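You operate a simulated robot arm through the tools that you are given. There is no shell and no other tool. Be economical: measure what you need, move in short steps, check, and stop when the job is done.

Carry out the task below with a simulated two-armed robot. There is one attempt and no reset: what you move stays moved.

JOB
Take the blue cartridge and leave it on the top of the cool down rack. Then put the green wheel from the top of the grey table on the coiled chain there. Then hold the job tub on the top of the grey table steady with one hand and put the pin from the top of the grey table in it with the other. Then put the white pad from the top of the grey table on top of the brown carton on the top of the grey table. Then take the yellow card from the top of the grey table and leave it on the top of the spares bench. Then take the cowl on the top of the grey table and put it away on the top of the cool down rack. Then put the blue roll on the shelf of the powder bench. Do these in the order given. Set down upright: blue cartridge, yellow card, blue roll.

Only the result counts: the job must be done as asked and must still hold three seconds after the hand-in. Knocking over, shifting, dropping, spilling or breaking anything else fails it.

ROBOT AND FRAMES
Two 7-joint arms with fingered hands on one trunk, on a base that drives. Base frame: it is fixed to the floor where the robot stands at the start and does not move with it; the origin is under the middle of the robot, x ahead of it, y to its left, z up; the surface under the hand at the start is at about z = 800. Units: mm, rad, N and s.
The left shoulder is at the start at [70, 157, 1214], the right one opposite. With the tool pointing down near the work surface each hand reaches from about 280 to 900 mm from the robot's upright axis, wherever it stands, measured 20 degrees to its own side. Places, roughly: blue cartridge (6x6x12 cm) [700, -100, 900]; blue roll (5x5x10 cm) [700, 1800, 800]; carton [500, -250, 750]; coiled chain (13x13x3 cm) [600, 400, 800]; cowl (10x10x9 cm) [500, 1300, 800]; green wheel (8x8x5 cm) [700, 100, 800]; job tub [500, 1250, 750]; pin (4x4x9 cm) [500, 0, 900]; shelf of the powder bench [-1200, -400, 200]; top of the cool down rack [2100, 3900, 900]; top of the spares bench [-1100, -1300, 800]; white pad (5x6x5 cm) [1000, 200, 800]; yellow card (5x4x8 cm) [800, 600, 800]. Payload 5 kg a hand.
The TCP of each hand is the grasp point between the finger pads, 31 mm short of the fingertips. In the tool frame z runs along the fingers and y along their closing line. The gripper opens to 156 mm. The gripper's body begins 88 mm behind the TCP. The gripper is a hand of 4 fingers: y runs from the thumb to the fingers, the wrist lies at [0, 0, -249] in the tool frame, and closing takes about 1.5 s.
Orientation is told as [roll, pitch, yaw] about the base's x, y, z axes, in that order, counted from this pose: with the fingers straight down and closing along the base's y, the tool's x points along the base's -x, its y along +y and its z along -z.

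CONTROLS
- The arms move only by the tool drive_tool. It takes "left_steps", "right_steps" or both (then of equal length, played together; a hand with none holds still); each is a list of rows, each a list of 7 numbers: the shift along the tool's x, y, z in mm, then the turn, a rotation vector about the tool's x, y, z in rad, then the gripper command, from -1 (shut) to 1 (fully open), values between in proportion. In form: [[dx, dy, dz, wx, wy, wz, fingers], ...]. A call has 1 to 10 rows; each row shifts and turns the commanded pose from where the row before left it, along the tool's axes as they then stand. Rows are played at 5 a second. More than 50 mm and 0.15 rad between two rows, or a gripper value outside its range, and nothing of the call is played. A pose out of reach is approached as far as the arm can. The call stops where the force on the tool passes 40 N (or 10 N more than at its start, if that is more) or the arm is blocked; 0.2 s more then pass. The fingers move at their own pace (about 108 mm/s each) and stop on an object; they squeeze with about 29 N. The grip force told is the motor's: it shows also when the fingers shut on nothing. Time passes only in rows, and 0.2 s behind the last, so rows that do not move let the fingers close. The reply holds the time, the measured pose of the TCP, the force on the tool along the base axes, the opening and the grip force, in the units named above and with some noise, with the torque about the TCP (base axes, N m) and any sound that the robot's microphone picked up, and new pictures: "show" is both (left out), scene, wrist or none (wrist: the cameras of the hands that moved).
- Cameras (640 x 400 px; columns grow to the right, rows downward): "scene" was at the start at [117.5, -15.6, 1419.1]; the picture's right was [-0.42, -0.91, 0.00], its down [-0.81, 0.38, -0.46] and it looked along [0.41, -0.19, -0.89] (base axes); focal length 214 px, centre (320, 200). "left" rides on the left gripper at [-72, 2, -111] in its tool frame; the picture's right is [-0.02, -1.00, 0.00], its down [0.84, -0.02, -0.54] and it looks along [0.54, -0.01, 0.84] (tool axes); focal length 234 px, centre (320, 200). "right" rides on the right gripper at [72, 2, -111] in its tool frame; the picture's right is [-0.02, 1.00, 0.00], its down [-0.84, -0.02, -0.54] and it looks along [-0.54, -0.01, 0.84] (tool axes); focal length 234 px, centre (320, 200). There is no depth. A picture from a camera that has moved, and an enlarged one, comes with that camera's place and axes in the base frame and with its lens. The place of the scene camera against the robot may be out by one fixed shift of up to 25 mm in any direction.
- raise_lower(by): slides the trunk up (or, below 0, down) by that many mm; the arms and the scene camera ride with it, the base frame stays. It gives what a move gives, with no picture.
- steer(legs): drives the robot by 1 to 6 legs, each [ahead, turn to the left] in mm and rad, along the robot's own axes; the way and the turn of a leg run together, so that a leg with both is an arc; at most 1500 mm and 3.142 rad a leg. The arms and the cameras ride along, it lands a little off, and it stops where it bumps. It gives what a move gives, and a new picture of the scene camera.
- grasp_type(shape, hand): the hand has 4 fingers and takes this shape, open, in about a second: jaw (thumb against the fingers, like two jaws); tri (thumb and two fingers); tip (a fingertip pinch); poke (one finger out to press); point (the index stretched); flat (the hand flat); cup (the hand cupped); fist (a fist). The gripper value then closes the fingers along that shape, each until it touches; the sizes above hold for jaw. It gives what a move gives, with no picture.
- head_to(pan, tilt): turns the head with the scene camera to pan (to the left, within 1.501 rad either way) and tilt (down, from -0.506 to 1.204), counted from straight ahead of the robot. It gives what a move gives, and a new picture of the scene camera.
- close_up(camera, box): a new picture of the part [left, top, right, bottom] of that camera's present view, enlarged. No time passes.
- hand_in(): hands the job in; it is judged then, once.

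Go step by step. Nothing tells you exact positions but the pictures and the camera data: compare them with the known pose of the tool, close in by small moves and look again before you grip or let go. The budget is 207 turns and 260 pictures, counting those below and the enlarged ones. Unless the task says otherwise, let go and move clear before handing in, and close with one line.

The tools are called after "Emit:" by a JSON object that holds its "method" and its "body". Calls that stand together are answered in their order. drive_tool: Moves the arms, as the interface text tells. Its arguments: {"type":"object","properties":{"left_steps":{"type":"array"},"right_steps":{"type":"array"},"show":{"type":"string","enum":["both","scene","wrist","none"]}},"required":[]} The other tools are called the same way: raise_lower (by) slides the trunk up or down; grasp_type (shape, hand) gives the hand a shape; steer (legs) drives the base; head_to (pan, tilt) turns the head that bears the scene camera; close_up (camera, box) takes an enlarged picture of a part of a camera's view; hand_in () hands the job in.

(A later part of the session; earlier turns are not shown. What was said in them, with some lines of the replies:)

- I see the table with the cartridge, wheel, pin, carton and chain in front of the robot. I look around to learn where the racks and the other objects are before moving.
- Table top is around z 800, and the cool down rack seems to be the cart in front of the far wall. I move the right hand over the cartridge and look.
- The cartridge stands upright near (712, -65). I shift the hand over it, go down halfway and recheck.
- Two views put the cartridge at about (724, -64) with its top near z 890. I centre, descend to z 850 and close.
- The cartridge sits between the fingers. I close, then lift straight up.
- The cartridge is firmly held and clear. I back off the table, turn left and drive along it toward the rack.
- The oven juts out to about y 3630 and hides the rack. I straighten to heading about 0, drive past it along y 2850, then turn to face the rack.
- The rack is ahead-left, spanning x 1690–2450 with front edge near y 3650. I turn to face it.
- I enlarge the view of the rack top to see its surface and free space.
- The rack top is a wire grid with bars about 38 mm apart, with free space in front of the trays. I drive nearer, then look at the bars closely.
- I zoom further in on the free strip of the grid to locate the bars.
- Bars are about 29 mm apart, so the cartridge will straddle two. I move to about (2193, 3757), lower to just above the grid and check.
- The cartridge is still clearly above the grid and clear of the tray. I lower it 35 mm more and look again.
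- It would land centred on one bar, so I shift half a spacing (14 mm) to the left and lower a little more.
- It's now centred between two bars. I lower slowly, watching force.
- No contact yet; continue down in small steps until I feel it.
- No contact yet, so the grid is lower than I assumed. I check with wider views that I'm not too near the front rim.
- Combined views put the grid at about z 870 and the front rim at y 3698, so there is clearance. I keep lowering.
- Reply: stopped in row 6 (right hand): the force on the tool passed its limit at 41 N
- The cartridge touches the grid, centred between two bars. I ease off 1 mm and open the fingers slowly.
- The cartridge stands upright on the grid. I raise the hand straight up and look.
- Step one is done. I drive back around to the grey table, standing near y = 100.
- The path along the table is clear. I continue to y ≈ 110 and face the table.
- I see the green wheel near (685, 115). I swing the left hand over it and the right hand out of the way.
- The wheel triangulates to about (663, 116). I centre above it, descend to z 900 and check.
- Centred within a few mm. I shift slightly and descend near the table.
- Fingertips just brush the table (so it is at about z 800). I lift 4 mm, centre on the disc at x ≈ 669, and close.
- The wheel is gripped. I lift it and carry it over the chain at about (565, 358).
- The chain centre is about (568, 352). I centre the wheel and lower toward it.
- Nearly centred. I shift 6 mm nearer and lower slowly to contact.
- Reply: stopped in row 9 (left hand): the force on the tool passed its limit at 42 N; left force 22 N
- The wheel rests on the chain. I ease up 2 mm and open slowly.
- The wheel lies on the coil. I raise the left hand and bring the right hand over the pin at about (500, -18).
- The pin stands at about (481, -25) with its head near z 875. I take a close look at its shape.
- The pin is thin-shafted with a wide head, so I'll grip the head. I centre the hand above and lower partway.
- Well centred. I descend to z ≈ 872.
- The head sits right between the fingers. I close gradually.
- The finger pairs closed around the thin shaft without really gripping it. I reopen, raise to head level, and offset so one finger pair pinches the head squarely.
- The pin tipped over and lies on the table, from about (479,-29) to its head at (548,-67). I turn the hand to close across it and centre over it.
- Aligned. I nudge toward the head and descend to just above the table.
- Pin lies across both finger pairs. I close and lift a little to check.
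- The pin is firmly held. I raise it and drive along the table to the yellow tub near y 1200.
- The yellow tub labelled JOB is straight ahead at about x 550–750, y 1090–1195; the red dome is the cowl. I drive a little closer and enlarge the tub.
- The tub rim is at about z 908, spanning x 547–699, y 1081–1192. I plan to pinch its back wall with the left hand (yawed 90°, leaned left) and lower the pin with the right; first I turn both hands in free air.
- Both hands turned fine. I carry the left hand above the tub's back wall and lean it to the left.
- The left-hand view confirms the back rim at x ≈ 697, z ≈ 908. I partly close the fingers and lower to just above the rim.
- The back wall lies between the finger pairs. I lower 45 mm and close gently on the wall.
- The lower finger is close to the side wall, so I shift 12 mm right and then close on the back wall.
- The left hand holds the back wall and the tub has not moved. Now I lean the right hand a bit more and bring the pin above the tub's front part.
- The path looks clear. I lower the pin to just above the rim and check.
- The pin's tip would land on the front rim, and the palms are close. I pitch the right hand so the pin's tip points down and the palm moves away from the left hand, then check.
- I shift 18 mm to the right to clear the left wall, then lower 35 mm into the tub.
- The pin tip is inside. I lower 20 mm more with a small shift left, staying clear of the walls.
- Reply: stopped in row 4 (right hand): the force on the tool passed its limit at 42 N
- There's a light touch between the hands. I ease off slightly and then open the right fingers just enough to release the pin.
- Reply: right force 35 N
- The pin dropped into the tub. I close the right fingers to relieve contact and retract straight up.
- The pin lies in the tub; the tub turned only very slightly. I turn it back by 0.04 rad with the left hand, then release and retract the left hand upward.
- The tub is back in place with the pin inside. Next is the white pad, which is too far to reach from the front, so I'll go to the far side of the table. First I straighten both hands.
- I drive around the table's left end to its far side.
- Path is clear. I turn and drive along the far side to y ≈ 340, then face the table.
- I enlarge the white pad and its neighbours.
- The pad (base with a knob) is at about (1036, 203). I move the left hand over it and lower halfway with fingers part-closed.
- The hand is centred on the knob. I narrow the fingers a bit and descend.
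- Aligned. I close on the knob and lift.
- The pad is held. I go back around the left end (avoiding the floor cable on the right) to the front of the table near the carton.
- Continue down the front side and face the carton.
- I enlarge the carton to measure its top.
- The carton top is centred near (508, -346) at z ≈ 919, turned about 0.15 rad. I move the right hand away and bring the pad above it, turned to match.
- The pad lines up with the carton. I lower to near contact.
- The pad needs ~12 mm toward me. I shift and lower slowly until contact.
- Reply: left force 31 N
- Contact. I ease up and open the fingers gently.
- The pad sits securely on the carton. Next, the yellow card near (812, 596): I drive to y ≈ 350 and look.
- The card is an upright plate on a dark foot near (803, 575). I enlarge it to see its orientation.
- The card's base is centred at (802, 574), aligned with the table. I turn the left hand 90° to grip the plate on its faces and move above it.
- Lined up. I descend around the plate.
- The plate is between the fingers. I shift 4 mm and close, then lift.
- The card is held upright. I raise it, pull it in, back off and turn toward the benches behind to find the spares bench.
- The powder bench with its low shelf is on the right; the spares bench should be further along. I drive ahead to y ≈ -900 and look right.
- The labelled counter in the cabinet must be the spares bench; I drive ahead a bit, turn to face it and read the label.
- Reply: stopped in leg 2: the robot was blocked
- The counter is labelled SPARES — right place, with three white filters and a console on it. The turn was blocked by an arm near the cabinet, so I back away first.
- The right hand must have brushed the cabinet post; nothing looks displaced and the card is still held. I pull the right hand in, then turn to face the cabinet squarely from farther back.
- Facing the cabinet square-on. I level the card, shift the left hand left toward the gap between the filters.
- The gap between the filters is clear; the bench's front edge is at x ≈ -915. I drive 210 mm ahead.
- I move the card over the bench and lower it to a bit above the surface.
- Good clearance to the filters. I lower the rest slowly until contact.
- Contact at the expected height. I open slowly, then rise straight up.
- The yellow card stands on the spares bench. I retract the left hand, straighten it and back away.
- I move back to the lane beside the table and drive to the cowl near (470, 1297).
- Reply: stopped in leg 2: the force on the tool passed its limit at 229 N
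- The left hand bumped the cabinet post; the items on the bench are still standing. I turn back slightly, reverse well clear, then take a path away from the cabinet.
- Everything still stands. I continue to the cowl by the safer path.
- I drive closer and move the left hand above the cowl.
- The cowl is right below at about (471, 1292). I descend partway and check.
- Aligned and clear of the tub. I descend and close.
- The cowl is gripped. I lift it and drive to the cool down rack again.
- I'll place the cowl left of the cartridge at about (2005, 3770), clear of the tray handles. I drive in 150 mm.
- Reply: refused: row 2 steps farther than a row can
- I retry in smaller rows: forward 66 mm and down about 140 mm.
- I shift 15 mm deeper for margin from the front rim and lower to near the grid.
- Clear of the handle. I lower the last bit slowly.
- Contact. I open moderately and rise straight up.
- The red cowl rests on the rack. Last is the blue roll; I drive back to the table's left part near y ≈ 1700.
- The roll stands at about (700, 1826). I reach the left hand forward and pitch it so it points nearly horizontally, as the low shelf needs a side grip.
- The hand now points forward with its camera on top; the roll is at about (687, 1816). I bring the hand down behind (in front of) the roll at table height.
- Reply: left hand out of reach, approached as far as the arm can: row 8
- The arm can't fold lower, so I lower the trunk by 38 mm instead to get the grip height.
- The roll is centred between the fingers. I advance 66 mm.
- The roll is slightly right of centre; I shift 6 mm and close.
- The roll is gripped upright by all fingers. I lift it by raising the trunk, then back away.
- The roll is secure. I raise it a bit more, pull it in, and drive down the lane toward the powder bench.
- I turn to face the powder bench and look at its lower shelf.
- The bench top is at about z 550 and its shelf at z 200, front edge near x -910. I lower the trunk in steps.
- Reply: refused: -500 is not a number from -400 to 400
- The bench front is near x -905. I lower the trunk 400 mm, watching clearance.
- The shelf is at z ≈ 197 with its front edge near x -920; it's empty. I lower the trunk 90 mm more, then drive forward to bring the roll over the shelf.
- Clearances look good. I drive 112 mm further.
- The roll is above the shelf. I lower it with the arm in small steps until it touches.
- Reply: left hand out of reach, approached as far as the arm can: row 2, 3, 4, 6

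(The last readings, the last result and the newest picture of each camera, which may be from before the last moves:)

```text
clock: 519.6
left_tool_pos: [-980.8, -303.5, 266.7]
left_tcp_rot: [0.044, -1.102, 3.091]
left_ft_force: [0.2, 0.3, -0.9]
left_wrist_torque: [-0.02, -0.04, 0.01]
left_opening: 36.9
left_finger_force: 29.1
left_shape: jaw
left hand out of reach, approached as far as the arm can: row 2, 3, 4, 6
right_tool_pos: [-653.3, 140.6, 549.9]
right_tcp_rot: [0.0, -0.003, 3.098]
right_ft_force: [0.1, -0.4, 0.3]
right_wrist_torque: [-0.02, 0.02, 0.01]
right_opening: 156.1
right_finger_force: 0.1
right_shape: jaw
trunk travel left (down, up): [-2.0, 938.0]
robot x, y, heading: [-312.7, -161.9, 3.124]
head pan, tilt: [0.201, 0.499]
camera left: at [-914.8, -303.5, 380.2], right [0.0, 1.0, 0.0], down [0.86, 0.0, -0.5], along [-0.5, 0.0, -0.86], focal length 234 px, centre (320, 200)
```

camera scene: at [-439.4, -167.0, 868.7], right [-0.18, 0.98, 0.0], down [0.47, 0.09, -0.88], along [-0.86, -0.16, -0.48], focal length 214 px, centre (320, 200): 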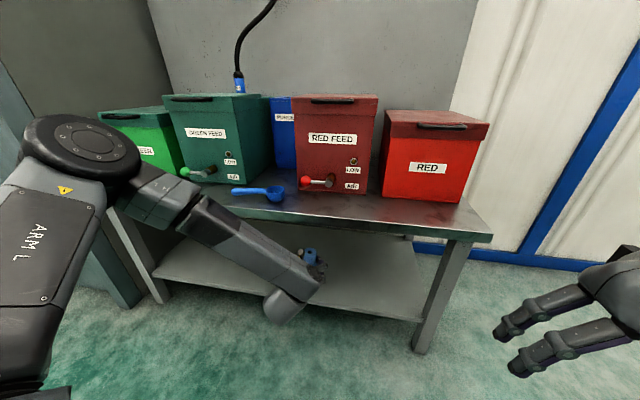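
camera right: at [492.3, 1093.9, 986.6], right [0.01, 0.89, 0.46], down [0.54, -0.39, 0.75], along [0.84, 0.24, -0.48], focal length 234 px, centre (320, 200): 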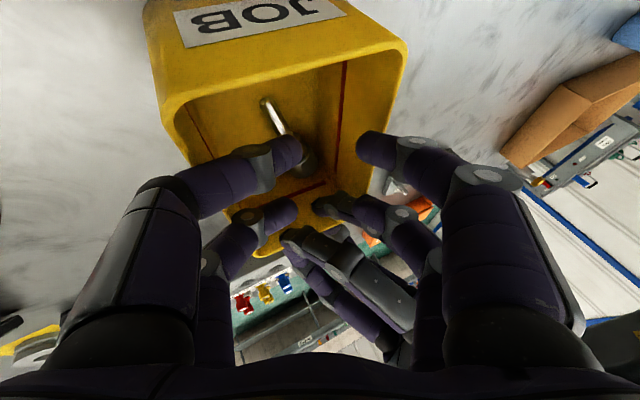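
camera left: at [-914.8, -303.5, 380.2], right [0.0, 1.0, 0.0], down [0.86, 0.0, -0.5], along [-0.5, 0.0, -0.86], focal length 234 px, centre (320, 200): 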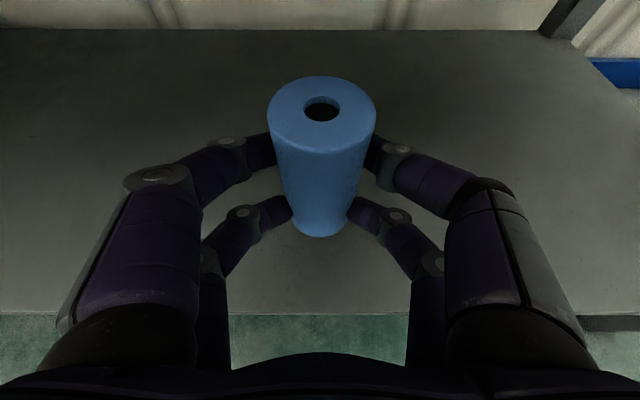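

The arm can't fold any lower here; extending it further forward gives more downward reach. I extend 100 mm and continue lowering.

Emit:
{"method": "drive_tool", "body": {"left_steps": [[-10, 0, 22, 0, 0, 0, -1], [-11, 0, 23, 0, 0, 0, -1], [-11, 0, 23, 0, 0, 0, -1], [-11, 0, 23, 0, 0, 0, -1], [0, 0, 0, 0, 0, 0, -1]], "show": "wrist"}}

Emit:
{"method": "close_up", "body": {"camera": "scene", "box": [160, 180, 400, 330]}}

```text
clock: 520.8
left_tool_pos: [-1082.5, -303.0, 264.2]
left_tcp_rot: [0.038, -1.108, 3.09]
left_ft_force: [-0.7, -0.5, -0.9]
left_wrist_torque: [0.02, 0.04, -0.03]
left_opening: 36.9
left_finger_force: 28.9
left_shape: jaw
right_tool_pos: [-654.0, 139.5, 549.7]
right_tcp_rot: [0.0, -0.001, 3.098]
right_ft_force: [0.8, 0.0, -0.4]
right_wrist_torque: [0.0, -0.02, 0.02]
right_opening: 156.1
right_finger_force: 0.0
right_shape: jaw
trunk travel left (down, up): [-2.0, 938.0]
robot x, y, heading: [-309.9, -160.9, 3.128]
head pan, tilt: [0.201, 0.499]
camera left: at [-1015.2, -303.9, 377.3], right [0.01, 1.0, 0.01], down [0.86, 0.0, -0.51], along [-0.51, 0.01, -0.86], focal length 234 px, centre (320, 200)
```

left: 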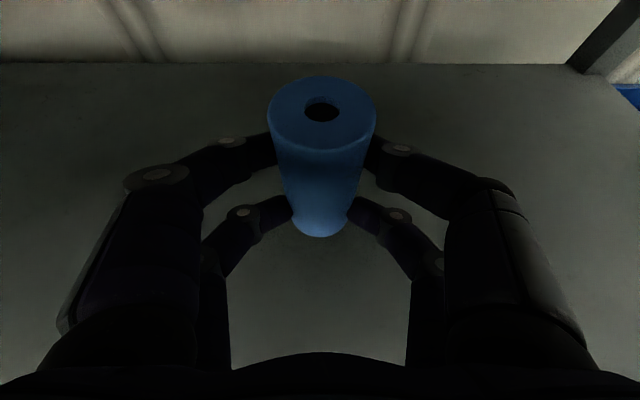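

```text
2.67 times, centred on (280, 255) of scene
camera zoom: at [-439.5, -167.0, 868.7], right [-0.18, 0.98, 0.0], down [0.47, 0.09, -0.88], along [-0.86, -0.16, -0.48], focal length 572 px, centre (427, 53)
```

zoom: 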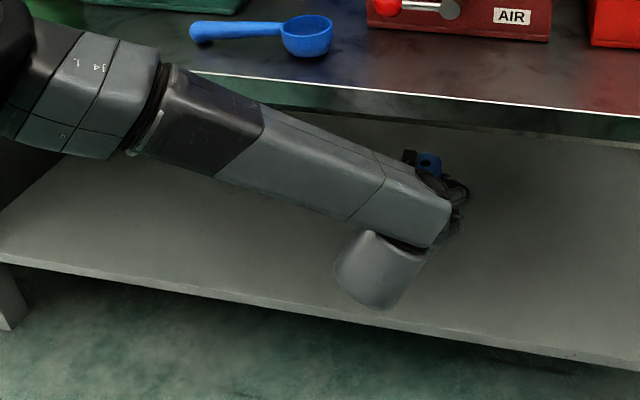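

Now I lower in 3 mm steps until contact.

Emit:
{"method": "drive_tool", "body": {"left_steps": [[2.7, 0, 1.3, 0, 0, 0, -1], [2.7, 0, 1.3, 0, 0, 0, -1], [2.7, 0, 1.3, 0, 0, 0, -1], [1.8, 0, 0.9, 0, 0, 0, -1], [1.8, 0, 0.9, 0, 0, 0, -1], [1.8, 0, 0.9, 0, 0, 0, -1], [1.8, 0, 0.9, 0, 0, 0, -1], [0, 0, 0, 0, 0, 0, -1]], "show": "none"}}

```text
clock: 522.6
left_tool_pos: [-1081.7, -302.2, 246.6]
left_tcp_rot: [0.036, -1.108, 3.092]
left_ft_force: [0.2, 0.0, -1.1]
left_wrist_torque: [-0.02, -0.04, 0.01]
left_opening: 37.1
left_finger_force: 28.9
left_shape: jaw
right_tool_pos: [-652.8, 140.9, 548.4]
right_tcp_rot: [0.002, -0.001, 3.099]
right_ft_force: [-0.3, -0.1, -0.4]
right_wrist_torque: [-0.01, -0.03, 0.01]
right_opening: 156.2
right_finger_force: 0.1
right_shape: jaw
trunk travel left (down, up): [-2.0, 938.0]
robot x, y, heading: [-313.0, -163.4, 3.122]
head pan, tilt: [0.201, 0.499]
```

Emit:
{"method": "drive_tool", "body": {"left_steps": [[1.8, 0, 0.9, 0, 0, 0, -1], [1.8, 0, 0.9, 0, 0, 0, -1], [1.8, 0, 0.9, 0, 0, 0, -1], [1.8, 0, 0.9, 0, 0, 0, -1], [1.8, 0, 0.9, 0, 0, 0, -1], [1.8, 0, 0.9, 0, 0, 0, -1], [1.8, 0, 0.9, 0, 0, 0, -1], [1.8, 0, 0.9, 0, 0, 0, -1], [0, 0, 0, 0, 0, 0, -1]], "show": "wrist"}}

```text
clock: 524.6
left_tool_pos: [-1083.4, -302.9, 233.4]
left_tcp_rot: [0.042, -1.108, 3.089]
left_ft_force: [0.7, -1.6, 9.8]
left_wrist_torque: [-0.02, -0.11, -0.03]
left_opening: 37.0
left_finger_force: 28.5
left_shape: jaw
right_tool_pos: [-653.6, 141.2, 550.0]
right_tcp_rot: [-0.001, -0.004, 3.098]
right_ft_force: [0.9, 0.0, 0.6]
right_wrist_torque: [0.01, -0.01, 0.01]
right_opening: 156.0
right_finger_force: 0.1
right_shape: jaw
trunk travel left (down, up): [-2.0, 938.0]
robot x, y, heading: [-307.8, -159.6, 3.123]
head pan, tilt: [0.201, 0.499]
camera left: at [-1015.3, -302.8, 347.0], right [0.0, 1.0, 0.0], down [0.86, 0.0, -0.51], along [-0.51, 0.01, -0.86], focal length 234 px, centre (320, 200)
```

left: 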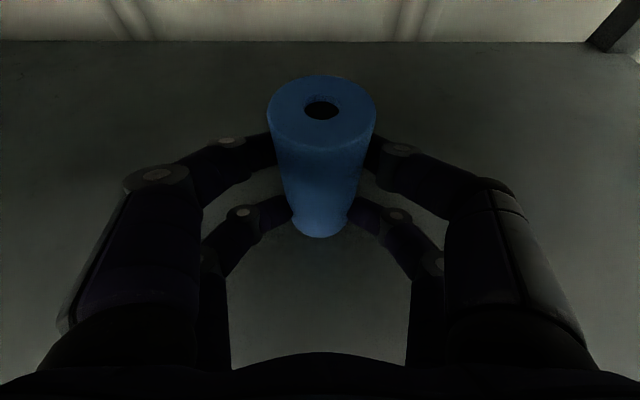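

Contact with the shelf. I open slowly.

Emit:
{"method": "drive_tool", "body": {"left_steps": [[0, 0, 0, 0, 0, 0, -0.6], [0, 0, 0, 0, 0, 0, -0.45], [0, 0, 0, 0, 0, 0, -0.3], [0, 0, 0, 0, 0, 0, -0.1], [0, 0, 0, 0, 0, 0, 0.2], [0, 0, 0, 0, 0, 0, 0.2], [0, 0, 0, 0, 0, 0, 0.2]], "show": "wrist"}}

```text
clock: 526.2
left_tool_pos: [-1082.7, -302.1, 231.4]
left_tcp_rot: [0.037, -1.104, 3.09]
left_ft_force: [0.4, 0.7, -0.6]
left_wrist_torque: [-0.01, -0.02, 0.0]
left_opening: 93.2
left_finger_force: 0.1
left_shape: jaw
right_tool_pos: [-653.1, 141.0, 550.4]
right_tcp_rot: [0.0, -0.001, 3.099]
right_ft_force: [-0.4, -0.4, -0.5]
right_wrist_torque: [0.0, 0.0, 0.0]
right_opening: 156.0
right_finger_force: 0.1
right_shape: jaw
trunk travel left (down, up): [-2.0, 938.0]
robot x, y, heading: [-312.4, -163.3, 3.125]
head pan, tilt: [0.201, 0.499]
camera left: at [-1015.1, -302.8, 345.2], right [0.0, 1.0, 0.0], down [0.86, 0.0, -0.51], along [-0.51, 0.01, -0.86], focal length 234 px, centre (320, 200)
```

left: 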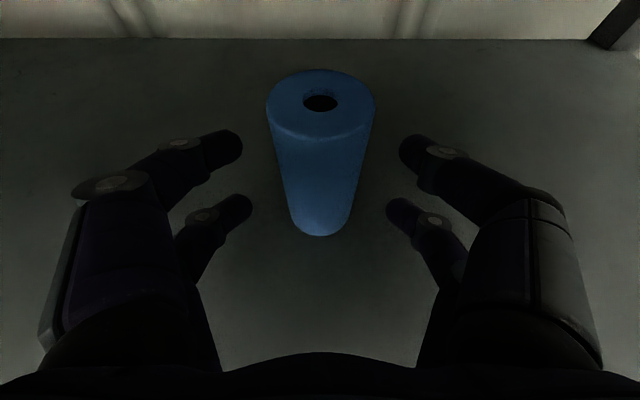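

The roll stands upright on the shelf. I withdraw the hand straight back.

Emit:
{"method": "drive_tool", "body": {"left_steps": [[9, 0, -18, 0, 0, 0, 0.2], [9, 0, -18, 0, 0, 0, 0.2], [9, 0, -18, 0, 0, 0, 0.2], [9, 0, -18, 0, 0, 0, 0.2], [0, 0, 0, 0, 0, 0, 0.2]], "show": "wrist"}}

Emit:
{"method": "steer", "body": {"legs": [[-260, 0]]}}

Emit:
{"method": "close_up", "body": {"camera": "scene", "box": [200, 120, 440, 270]}}

Emit:
{"method": "close_up", "body": {"camera": "left", "box": [160, 0, 480, 200]}}

```text
clock: 527.4
left_tool_pos: [-1003.5, -290.4, 239.1]
left_tcp_rot: [0.044, -1.101, 3.093]
left_ft_force: [0.8, 0.2, -0.2]
left_wrist_torque: [-0.02, -0.02, 0.01]
left_opening: 92.9
left_finger_force: 0.0
left_shape: jaw
left hand out of reach, approached as far as the arm can: row 2, 3, 4
right_tool_pos: [-652.9, 140.1, 549.2]
right_tcp_rot: [0.0, -0.001, 3.098]
right_ft_force: [0.4, -0.2, -0.6]
right_wrist_torque: [0.01, 0.02, 0.02]
right_opening: 155.9
right_finger_force: 0.0
right_shape: jaw
trunk travel left (down, up): [-2.0, 938.0]
robot x, y, heading: [-310.0, -164.2, 3.119]
head pan, tilt: [0.201, 0.499]
camera left: at [-937.1, -290.5, 353.9], right [0.0, 1.0, 0.0], down [0.86, 0.0, -0.5], along [-0.5, 0.0, -0.86], focal length 234 px, centre (320, 200)
```

left: 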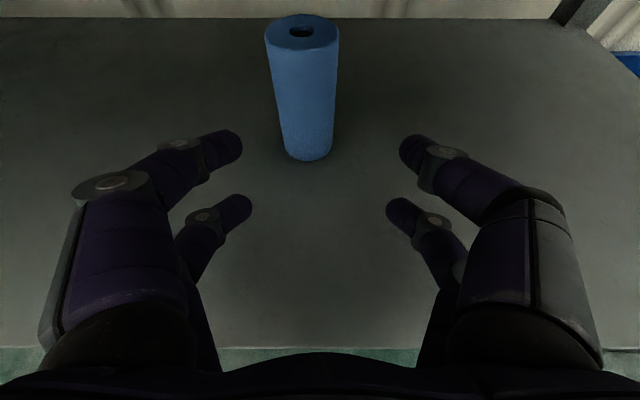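

```text
clock: 529.3
left_tool_pos: [-748.7, -291.6, 239.7]
left_tcp_rot: [0.044, -1.103, 3.088]
left_ft_force: [-0.4, 0.0, 0.2]
left_wrist_torque: [-0.03, 0.03, 0.02]
left_opening: 93.0
left_finger_force: 0.0
left_shape: jaw
right_tool_pos: [-394.3, 137.8, 549.6]
right_tcp_rot: [0.0, 0.0, 3.094]
right_ft_force: [-0.7, 0.9, 0.1]
right_wrist_torque: [-0.01, 0.01, 0.0]
right_opening: 156.0
right_finger_force: 0.0
right_shape: jaw
trunk travel left (down, up): [-2.0, 938.0]
robot x, y, heading: [-52.2, -164.1, 3.123]
head pan, tilt: [0.201, 0.499]
camera scene: at [-182.2, -170.8, 868.7], right [-0.18, 0.98, 0.0], down [0.47, 0.09, -0.88], along [-0.86, -0.16, -0.48], focal length 214 px, centre (320, 200)
```

scene: 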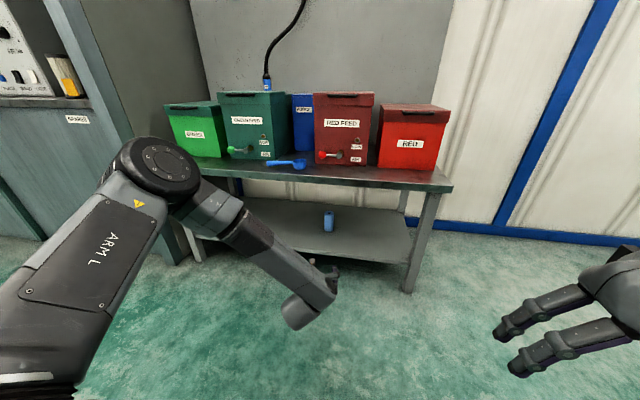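

```text
2.67 times, centred on (320, 195) of scene
camera zoom: at [-182.2, -170.8, 868.7], right [-0.18, 0.98, 0.0], down [0.47, 0.09, -0.88], along [-0.86, -0.16, -0.48], focal length 572 px, centre (320, 213)
```

zoom: 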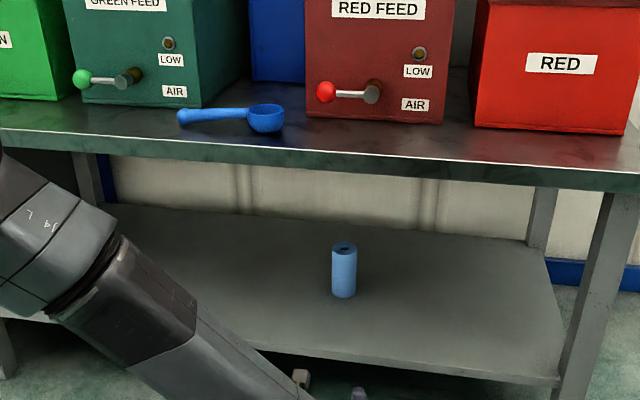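

```text
2.00 times, centred on (320, 100) of left
camera zoom: at [-680.6, -292.5, 353.9], right [0.0, 1.0, 0.0], down [0.86, 0.0, -0.5], along [-0.5, 0.0, -0.86], focal length 468 px, centre (320, 400)
```

zoom: 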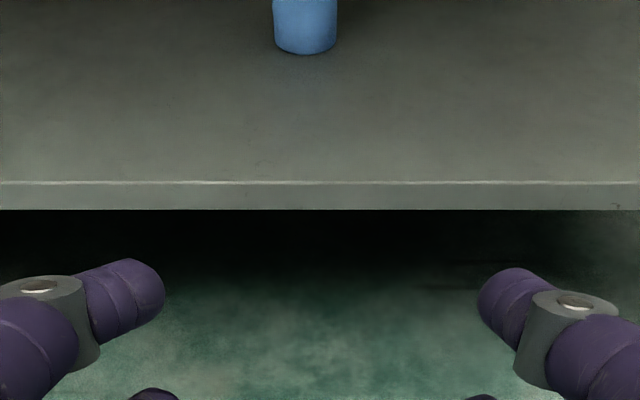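

The roll stands on the powder bench shelf, the hands are clear, and every step was seen in place when I left it, so I hand in.

Emit:
{"method": "hand_in", "body": {}}

```text
The job is handed in.
```

All seven steps are done in the order given and the job is handed in. Three things did not go cleanly: the pin tipped over once before I picked it up, the tub turned slightly while I held it and I turned it back, and an arm bumped the fixed spares cabinet twice with nothing seen to fall or shift.
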